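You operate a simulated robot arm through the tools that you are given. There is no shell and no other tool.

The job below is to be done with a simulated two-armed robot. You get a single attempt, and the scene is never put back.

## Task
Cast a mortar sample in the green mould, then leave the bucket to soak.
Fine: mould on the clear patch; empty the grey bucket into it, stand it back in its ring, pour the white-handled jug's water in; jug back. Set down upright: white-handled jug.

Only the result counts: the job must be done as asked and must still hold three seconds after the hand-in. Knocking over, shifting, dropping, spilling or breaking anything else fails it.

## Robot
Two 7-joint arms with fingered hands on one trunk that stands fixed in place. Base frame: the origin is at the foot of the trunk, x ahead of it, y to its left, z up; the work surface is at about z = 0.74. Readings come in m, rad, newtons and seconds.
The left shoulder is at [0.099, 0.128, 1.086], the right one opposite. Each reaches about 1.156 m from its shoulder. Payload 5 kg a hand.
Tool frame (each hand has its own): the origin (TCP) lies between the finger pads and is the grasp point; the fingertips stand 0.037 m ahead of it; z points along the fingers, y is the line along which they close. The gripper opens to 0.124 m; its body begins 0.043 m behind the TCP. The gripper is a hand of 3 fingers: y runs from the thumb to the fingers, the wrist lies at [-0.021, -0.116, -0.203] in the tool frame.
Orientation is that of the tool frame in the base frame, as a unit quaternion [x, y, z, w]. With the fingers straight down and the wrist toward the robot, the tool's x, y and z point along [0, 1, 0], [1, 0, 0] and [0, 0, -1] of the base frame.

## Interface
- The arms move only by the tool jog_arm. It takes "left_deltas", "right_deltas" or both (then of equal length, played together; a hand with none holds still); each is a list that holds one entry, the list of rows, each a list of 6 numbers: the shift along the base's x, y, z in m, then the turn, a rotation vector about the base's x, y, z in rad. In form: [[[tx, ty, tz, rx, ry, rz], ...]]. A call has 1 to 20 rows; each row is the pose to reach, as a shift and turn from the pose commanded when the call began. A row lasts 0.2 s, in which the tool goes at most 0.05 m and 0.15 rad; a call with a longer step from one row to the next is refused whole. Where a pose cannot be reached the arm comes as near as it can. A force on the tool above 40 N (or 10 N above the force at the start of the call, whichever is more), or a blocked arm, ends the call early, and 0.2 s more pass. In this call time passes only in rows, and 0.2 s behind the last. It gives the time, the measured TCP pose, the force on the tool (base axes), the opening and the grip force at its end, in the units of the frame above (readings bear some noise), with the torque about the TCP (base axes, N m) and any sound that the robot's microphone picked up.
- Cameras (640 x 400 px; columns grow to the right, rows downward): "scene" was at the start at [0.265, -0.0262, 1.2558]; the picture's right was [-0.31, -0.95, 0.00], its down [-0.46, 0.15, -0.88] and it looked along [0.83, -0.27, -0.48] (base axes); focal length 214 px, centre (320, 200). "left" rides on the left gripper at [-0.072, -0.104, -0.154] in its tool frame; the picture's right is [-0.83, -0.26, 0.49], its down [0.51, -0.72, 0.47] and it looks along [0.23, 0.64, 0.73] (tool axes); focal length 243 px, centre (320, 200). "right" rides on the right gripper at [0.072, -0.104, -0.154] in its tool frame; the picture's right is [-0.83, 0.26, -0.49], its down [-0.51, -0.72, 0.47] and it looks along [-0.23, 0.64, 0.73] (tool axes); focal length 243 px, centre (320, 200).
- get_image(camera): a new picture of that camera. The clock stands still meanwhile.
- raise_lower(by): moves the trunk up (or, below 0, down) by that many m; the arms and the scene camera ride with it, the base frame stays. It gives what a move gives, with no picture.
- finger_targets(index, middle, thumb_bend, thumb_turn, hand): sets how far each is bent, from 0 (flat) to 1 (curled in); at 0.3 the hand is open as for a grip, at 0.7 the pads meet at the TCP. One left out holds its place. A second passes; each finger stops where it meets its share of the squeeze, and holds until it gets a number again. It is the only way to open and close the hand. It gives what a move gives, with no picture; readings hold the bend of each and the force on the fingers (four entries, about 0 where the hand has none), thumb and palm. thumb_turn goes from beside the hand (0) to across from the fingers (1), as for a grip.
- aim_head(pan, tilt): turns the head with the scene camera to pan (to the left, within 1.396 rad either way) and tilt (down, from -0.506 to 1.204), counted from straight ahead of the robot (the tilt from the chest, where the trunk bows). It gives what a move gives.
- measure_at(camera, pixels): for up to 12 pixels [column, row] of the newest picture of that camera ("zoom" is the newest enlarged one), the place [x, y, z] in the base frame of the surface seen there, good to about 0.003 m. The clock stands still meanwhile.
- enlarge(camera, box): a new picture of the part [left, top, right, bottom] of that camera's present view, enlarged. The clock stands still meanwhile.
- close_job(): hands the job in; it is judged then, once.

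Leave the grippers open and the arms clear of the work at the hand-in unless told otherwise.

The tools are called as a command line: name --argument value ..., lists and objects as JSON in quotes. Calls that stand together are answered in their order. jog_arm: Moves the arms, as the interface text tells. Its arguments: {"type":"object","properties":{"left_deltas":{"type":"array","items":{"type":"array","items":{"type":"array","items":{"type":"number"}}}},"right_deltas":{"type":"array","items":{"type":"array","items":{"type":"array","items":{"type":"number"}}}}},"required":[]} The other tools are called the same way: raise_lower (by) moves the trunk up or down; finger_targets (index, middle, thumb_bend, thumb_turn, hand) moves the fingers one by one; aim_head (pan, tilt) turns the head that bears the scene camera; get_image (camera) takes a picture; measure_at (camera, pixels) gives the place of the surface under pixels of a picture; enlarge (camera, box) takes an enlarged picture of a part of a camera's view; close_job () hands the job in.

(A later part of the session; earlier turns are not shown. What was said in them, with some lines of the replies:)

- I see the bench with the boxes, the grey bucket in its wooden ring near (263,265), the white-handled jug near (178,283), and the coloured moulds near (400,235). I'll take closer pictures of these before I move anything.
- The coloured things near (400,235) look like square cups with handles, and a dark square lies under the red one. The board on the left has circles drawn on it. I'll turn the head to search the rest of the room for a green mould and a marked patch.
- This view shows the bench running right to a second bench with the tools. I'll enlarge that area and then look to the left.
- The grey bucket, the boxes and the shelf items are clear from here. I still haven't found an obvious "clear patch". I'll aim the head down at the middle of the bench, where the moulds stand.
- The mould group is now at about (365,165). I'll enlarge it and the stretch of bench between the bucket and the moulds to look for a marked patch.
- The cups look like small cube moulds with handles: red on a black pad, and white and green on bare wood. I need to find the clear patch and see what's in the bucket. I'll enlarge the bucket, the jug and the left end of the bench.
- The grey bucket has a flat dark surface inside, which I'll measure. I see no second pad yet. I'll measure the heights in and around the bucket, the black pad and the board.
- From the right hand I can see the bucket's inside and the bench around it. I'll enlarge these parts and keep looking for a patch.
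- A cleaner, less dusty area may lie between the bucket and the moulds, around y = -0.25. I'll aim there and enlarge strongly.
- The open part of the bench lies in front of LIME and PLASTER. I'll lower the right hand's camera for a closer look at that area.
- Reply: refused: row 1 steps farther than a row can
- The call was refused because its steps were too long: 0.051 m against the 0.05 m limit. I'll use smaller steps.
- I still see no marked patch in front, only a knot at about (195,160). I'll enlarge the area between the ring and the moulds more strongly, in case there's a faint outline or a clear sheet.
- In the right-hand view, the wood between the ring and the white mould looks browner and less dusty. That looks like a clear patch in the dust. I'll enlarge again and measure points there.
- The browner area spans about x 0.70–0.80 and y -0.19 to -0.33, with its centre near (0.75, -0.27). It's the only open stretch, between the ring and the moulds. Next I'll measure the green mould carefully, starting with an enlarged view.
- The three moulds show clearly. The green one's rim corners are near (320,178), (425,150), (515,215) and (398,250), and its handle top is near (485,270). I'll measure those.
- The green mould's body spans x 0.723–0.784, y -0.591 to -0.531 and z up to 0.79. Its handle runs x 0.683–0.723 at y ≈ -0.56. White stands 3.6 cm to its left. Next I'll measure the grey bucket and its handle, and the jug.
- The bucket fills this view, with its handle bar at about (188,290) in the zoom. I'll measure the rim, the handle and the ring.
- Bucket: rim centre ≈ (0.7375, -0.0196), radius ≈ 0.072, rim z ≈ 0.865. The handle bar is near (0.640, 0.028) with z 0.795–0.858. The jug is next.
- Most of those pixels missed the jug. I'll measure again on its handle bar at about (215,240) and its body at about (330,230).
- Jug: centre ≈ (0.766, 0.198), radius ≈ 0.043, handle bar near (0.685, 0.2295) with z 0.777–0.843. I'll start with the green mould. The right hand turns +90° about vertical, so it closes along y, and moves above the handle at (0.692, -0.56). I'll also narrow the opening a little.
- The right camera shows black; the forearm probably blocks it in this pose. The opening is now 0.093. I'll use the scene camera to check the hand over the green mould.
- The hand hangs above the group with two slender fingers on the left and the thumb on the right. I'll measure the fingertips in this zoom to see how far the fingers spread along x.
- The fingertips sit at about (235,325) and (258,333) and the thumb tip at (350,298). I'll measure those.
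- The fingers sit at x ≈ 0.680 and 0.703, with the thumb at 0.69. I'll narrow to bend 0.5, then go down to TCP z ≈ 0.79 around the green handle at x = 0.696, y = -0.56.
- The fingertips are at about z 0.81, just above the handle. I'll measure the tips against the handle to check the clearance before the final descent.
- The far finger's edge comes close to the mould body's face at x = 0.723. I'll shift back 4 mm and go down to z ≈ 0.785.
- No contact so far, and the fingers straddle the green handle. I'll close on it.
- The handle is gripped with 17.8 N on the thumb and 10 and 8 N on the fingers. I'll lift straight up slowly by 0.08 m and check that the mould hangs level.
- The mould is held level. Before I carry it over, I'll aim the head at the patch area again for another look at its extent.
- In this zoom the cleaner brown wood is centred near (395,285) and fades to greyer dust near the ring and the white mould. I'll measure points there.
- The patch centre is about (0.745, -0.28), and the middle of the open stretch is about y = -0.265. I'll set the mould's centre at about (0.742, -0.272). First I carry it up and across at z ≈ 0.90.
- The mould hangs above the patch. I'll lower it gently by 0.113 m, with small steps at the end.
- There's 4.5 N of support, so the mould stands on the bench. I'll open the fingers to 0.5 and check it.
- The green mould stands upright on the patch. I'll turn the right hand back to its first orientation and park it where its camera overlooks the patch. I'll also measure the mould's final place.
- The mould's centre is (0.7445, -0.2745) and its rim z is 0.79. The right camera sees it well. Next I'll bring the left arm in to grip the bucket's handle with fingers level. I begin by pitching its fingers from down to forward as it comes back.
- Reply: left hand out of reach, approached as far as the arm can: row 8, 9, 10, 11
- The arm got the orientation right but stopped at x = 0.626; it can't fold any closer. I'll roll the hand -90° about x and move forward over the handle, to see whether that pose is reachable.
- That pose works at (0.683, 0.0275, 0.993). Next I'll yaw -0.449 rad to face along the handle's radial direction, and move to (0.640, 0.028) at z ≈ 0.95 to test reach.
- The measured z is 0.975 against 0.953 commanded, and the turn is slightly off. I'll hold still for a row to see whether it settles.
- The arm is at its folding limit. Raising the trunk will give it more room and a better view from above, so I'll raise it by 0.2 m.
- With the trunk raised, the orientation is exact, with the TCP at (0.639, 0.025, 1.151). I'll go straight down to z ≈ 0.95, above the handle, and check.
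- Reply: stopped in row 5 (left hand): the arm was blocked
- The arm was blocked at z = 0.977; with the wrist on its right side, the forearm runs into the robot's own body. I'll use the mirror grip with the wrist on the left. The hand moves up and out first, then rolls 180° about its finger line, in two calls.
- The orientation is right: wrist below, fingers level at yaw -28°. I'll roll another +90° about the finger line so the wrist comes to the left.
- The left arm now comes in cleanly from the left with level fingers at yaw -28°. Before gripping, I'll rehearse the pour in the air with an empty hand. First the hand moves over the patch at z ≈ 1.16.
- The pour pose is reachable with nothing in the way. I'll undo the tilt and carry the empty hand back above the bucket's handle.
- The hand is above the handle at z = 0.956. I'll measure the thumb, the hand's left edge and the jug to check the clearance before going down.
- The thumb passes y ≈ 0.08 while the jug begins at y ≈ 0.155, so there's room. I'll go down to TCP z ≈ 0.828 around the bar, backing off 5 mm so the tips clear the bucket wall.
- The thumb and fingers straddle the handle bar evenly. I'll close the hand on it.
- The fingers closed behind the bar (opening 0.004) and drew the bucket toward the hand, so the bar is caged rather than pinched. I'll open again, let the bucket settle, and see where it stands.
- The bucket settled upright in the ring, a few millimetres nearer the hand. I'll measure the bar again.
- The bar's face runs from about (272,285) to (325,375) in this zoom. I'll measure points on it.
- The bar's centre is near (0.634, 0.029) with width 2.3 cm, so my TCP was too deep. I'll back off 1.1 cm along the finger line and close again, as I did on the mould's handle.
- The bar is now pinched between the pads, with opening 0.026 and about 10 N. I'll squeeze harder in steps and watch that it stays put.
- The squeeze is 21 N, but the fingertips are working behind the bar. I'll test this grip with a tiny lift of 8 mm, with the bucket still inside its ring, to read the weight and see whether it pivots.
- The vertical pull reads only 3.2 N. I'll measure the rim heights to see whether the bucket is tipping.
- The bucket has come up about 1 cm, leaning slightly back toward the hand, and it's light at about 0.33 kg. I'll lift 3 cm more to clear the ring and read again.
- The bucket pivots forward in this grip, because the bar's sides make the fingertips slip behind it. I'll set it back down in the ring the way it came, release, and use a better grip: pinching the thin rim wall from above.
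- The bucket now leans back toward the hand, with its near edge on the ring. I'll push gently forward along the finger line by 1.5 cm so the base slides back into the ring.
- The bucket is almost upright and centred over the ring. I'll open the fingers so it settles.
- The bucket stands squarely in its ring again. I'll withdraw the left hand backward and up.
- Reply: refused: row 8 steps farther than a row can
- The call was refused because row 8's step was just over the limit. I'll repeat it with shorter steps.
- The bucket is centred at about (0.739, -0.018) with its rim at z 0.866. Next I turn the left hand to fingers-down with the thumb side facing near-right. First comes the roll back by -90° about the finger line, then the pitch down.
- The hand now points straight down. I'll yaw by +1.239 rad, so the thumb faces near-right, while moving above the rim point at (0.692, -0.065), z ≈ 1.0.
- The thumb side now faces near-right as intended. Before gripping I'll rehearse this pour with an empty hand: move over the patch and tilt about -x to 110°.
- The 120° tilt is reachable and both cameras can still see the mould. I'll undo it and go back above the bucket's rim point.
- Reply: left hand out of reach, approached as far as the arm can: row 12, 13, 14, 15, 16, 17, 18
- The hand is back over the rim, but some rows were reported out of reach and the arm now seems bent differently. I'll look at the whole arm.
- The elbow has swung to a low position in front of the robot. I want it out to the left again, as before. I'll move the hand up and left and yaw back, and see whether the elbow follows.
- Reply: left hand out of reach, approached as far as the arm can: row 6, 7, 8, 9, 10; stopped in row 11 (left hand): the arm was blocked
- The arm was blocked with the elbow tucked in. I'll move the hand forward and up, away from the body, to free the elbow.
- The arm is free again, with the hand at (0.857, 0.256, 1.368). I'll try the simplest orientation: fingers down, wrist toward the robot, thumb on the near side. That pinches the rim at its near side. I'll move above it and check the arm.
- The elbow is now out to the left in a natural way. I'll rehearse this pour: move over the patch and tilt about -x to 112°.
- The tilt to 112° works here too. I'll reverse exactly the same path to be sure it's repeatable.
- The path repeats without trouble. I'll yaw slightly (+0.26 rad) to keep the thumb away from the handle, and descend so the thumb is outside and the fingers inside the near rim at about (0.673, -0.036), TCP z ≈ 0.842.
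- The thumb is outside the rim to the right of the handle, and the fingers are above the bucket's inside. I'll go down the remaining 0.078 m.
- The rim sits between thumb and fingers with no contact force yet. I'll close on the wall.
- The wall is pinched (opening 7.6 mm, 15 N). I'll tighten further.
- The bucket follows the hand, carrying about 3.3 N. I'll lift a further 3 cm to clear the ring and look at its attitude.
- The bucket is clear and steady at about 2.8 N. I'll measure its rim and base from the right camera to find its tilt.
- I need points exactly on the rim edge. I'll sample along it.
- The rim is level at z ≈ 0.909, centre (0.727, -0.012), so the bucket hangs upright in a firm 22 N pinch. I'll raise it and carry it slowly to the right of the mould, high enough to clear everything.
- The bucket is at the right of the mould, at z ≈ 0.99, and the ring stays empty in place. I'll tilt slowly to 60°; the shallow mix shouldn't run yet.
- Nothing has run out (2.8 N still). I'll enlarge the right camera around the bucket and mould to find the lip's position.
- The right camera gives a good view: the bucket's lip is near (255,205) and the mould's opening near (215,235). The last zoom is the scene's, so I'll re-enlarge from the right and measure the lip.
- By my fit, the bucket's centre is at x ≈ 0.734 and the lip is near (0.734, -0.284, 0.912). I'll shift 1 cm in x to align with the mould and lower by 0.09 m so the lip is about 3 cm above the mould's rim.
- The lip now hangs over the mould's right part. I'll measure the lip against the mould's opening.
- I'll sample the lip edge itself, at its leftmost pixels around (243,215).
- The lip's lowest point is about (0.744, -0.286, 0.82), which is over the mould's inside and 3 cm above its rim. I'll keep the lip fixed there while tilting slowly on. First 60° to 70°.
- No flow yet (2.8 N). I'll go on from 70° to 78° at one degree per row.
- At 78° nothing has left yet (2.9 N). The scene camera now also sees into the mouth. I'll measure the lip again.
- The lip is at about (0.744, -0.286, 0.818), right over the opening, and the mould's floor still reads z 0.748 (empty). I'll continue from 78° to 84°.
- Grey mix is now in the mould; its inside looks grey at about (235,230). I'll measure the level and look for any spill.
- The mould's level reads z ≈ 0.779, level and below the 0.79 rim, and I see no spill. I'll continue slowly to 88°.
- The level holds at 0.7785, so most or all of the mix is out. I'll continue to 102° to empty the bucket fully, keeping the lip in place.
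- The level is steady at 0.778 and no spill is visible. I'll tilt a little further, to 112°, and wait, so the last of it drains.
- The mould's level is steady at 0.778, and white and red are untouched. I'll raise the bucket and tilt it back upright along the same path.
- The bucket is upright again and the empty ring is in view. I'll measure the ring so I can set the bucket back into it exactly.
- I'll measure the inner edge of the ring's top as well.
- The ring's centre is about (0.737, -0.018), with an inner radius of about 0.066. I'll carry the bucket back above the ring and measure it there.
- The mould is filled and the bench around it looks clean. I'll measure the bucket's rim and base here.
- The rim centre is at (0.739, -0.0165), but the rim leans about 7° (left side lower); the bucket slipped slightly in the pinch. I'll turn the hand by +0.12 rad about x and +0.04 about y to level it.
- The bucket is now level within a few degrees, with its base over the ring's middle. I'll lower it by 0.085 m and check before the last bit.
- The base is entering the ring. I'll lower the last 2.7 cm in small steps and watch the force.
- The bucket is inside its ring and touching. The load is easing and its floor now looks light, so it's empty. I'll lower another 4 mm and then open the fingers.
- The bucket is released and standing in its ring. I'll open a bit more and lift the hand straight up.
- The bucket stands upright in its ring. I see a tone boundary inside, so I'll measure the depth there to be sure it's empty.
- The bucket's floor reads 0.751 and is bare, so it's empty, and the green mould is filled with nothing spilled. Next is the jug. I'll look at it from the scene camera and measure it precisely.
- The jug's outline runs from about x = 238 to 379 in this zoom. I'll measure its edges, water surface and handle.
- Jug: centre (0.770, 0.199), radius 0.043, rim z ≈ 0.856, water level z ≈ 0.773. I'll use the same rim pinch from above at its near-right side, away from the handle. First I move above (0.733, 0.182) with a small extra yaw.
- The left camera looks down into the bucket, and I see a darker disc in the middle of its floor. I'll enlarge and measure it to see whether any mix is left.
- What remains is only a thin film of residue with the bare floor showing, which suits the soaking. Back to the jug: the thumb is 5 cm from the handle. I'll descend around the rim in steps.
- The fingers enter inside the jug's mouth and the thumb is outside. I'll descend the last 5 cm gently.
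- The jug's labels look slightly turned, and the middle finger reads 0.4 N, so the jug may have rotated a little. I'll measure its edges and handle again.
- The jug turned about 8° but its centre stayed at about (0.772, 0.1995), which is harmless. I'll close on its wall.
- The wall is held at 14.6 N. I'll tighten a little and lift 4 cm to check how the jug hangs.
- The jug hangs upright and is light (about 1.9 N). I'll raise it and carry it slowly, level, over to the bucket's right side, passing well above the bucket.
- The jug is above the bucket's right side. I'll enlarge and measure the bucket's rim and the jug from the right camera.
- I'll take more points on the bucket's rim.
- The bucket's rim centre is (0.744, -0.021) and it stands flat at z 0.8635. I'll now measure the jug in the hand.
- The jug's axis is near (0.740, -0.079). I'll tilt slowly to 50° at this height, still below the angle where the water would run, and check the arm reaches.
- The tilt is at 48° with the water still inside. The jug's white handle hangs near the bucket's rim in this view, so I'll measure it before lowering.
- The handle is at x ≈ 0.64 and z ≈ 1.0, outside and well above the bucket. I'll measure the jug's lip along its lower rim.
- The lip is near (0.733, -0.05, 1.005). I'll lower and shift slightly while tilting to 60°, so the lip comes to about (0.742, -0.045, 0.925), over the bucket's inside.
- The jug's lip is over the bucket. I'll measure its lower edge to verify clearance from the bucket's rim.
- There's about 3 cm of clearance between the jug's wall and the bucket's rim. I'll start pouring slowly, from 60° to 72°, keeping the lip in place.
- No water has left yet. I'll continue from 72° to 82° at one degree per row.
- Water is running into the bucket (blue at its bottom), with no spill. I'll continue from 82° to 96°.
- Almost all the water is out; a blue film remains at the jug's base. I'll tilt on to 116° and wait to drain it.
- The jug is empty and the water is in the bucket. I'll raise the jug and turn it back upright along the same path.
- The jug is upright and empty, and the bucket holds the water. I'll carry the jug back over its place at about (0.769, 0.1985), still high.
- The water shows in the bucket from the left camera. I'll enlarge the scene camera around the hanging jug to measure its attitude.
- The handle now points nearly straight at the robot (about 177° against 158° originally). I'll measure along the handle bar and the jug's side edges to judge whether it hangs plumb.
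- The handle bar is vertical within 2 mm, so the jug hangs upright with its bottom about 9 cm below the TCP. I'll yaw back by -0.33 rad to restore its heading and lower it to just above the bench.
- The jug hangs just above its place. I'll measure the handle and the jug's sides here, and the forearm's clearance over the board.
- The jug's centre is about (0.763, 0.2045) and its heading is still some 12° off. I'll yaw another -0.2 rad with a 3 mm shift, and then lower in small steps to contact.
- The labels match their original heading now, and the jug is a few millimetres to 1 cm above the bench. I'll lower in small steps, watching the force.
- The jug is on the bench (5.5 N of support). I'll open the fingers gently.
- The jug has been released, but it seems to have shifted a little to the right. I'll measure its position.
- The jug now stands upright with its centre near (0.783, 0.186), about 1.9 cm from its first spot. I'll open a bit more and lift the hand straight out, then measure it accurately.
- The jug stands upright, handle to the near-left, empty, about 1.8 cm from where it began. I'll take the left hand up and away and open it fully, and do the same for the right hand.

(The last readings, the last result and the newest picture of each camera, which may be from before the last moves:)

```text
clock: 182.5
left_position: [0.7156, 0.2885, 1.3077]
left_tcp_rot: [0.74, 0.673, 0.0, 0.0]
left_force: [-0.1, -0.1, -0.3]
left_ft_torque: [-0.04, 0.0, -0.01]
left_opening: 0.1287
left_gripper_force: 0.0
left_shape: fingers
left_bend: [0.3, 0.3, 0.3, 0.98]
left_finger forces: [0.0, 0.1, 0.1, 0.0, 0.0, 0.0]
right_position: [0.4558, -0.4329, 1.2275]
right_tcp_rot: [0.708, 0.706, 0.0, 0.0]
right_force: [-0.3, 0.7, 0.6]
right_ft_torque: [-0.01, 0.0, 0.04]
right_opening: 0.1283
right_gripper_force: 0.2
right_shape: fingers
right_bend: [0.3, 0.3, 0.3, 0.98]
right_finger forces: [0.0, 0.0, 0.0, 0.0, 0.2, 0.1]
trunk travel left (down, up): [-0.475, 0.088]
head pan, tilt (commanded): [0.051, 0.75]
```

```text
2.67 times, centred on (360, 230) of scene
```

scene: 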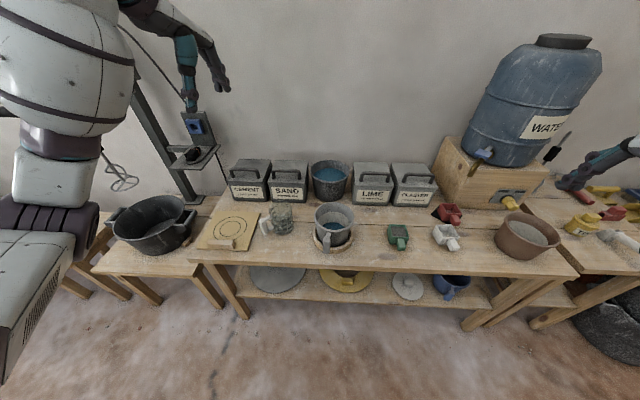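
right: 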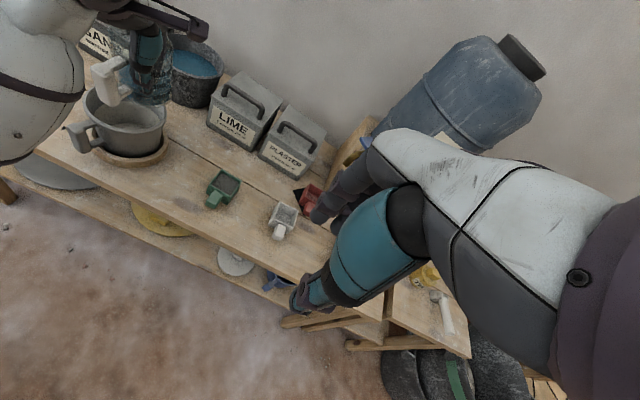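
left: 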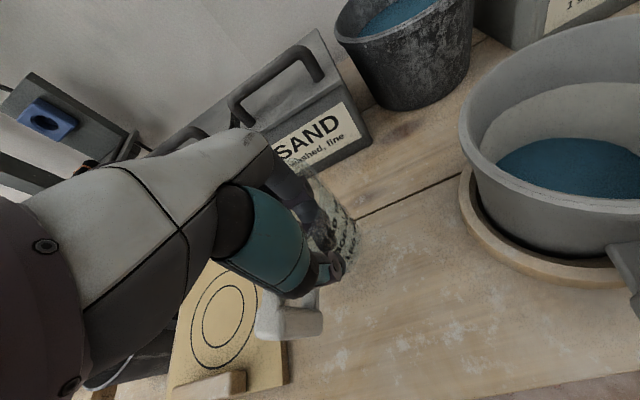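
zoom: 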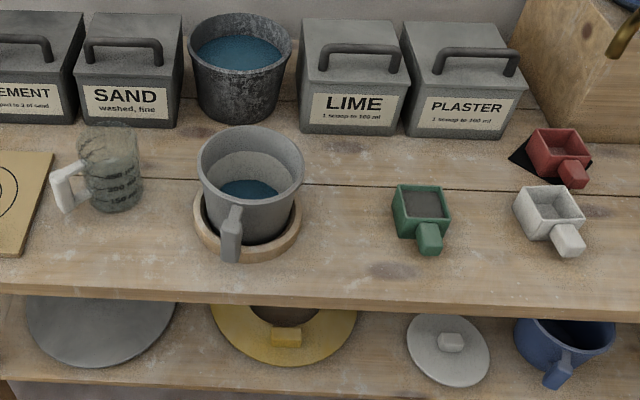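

Everything stands as intended. I'll take a close look at the mould on its patch and at the rest of the bench for spills or moved things before handing in.

enlarge --camera "scene" --box '[340, 195, 470, 275]'

enlarge --camera "scene" --box '[200, 190, 370, 290]'

get_image --camera "right"

enlarge --camera "right" --box '[150, 130, 320, 250]'

```text
4.92 times, centred on (405, 235) of scene
```

zoom: 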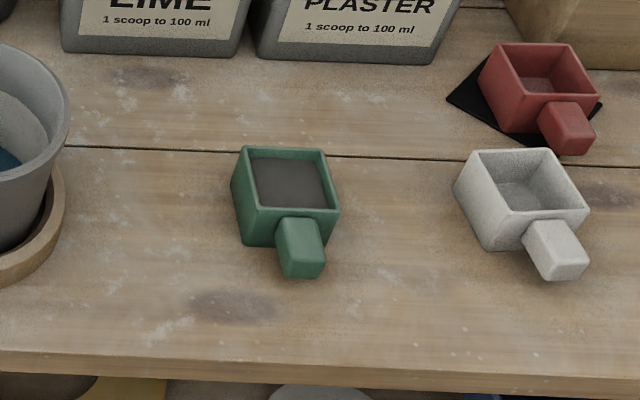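

```text
3.76 times, centred on (285, 240) of scene
```

zoom: 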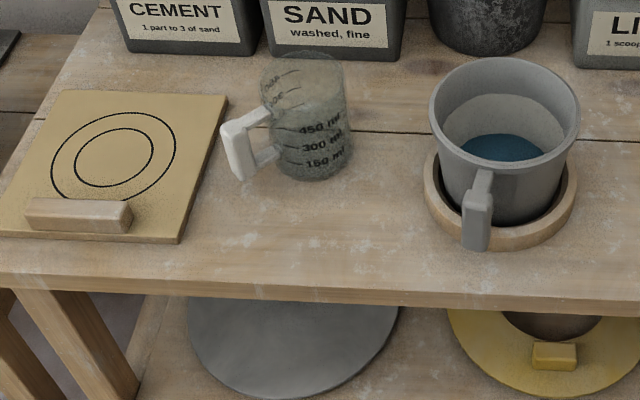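

```text
taken
```

right: 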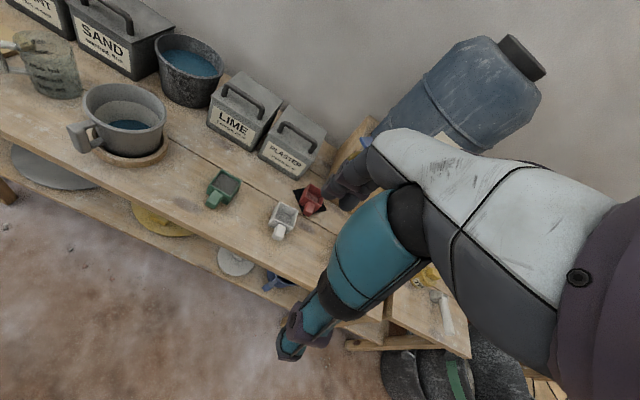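

```text
3.33 times, centred on (235, 190) of right
```

zoom: 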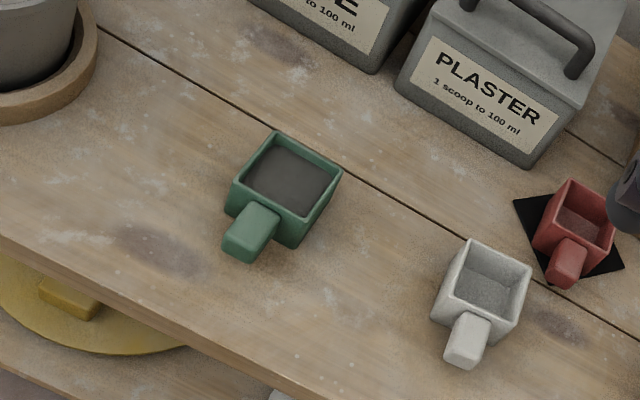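

Final check:
- **Mould:** the green mould stands filled in the middle of the open patch, with nothing spilled around it.
- **Bucket:** the grey bucket stands flat in its ring with the water in it.
- **Jug:** the white-handled jug is upright and empty, about 2 cm from its original spot.
- **Other moulds:** red and white look undisturbed.
- **Arms:** both hands are open and held well above the work.

I'm handing the job in.

close_job

```text
The job is handed in.
```

I've handed the job in: the mortar sample is cast in the green mould, and the grey bucket is soaking in its ring. No result came back after the hand-in.

- **Mould:** it stands on the open stretch of bench between the ring and the other moulds. Nothing there was marked as the clear patch, so that spot is my reading of it. It is filled to about 1 cm below its rim.
- **Bucket:** it is emptied apart from a thin film of residue and stands flat in its ring, with the jug's water in it. My first grip, on its handle, slipped. It came partly out of the ring then, but I saw nothing spill and re-gripped it by the rim.
- **Jug:** it is upright and empty, but about 2 cm from where it first stood and turned roughly 17°. It shifted as the fingers let go, and I left it there rather than risk knocking it over.
- **Everything else:** I saw no spills, and the other moulds and containers look undisturbed. Both hands are open and clear of the bench.
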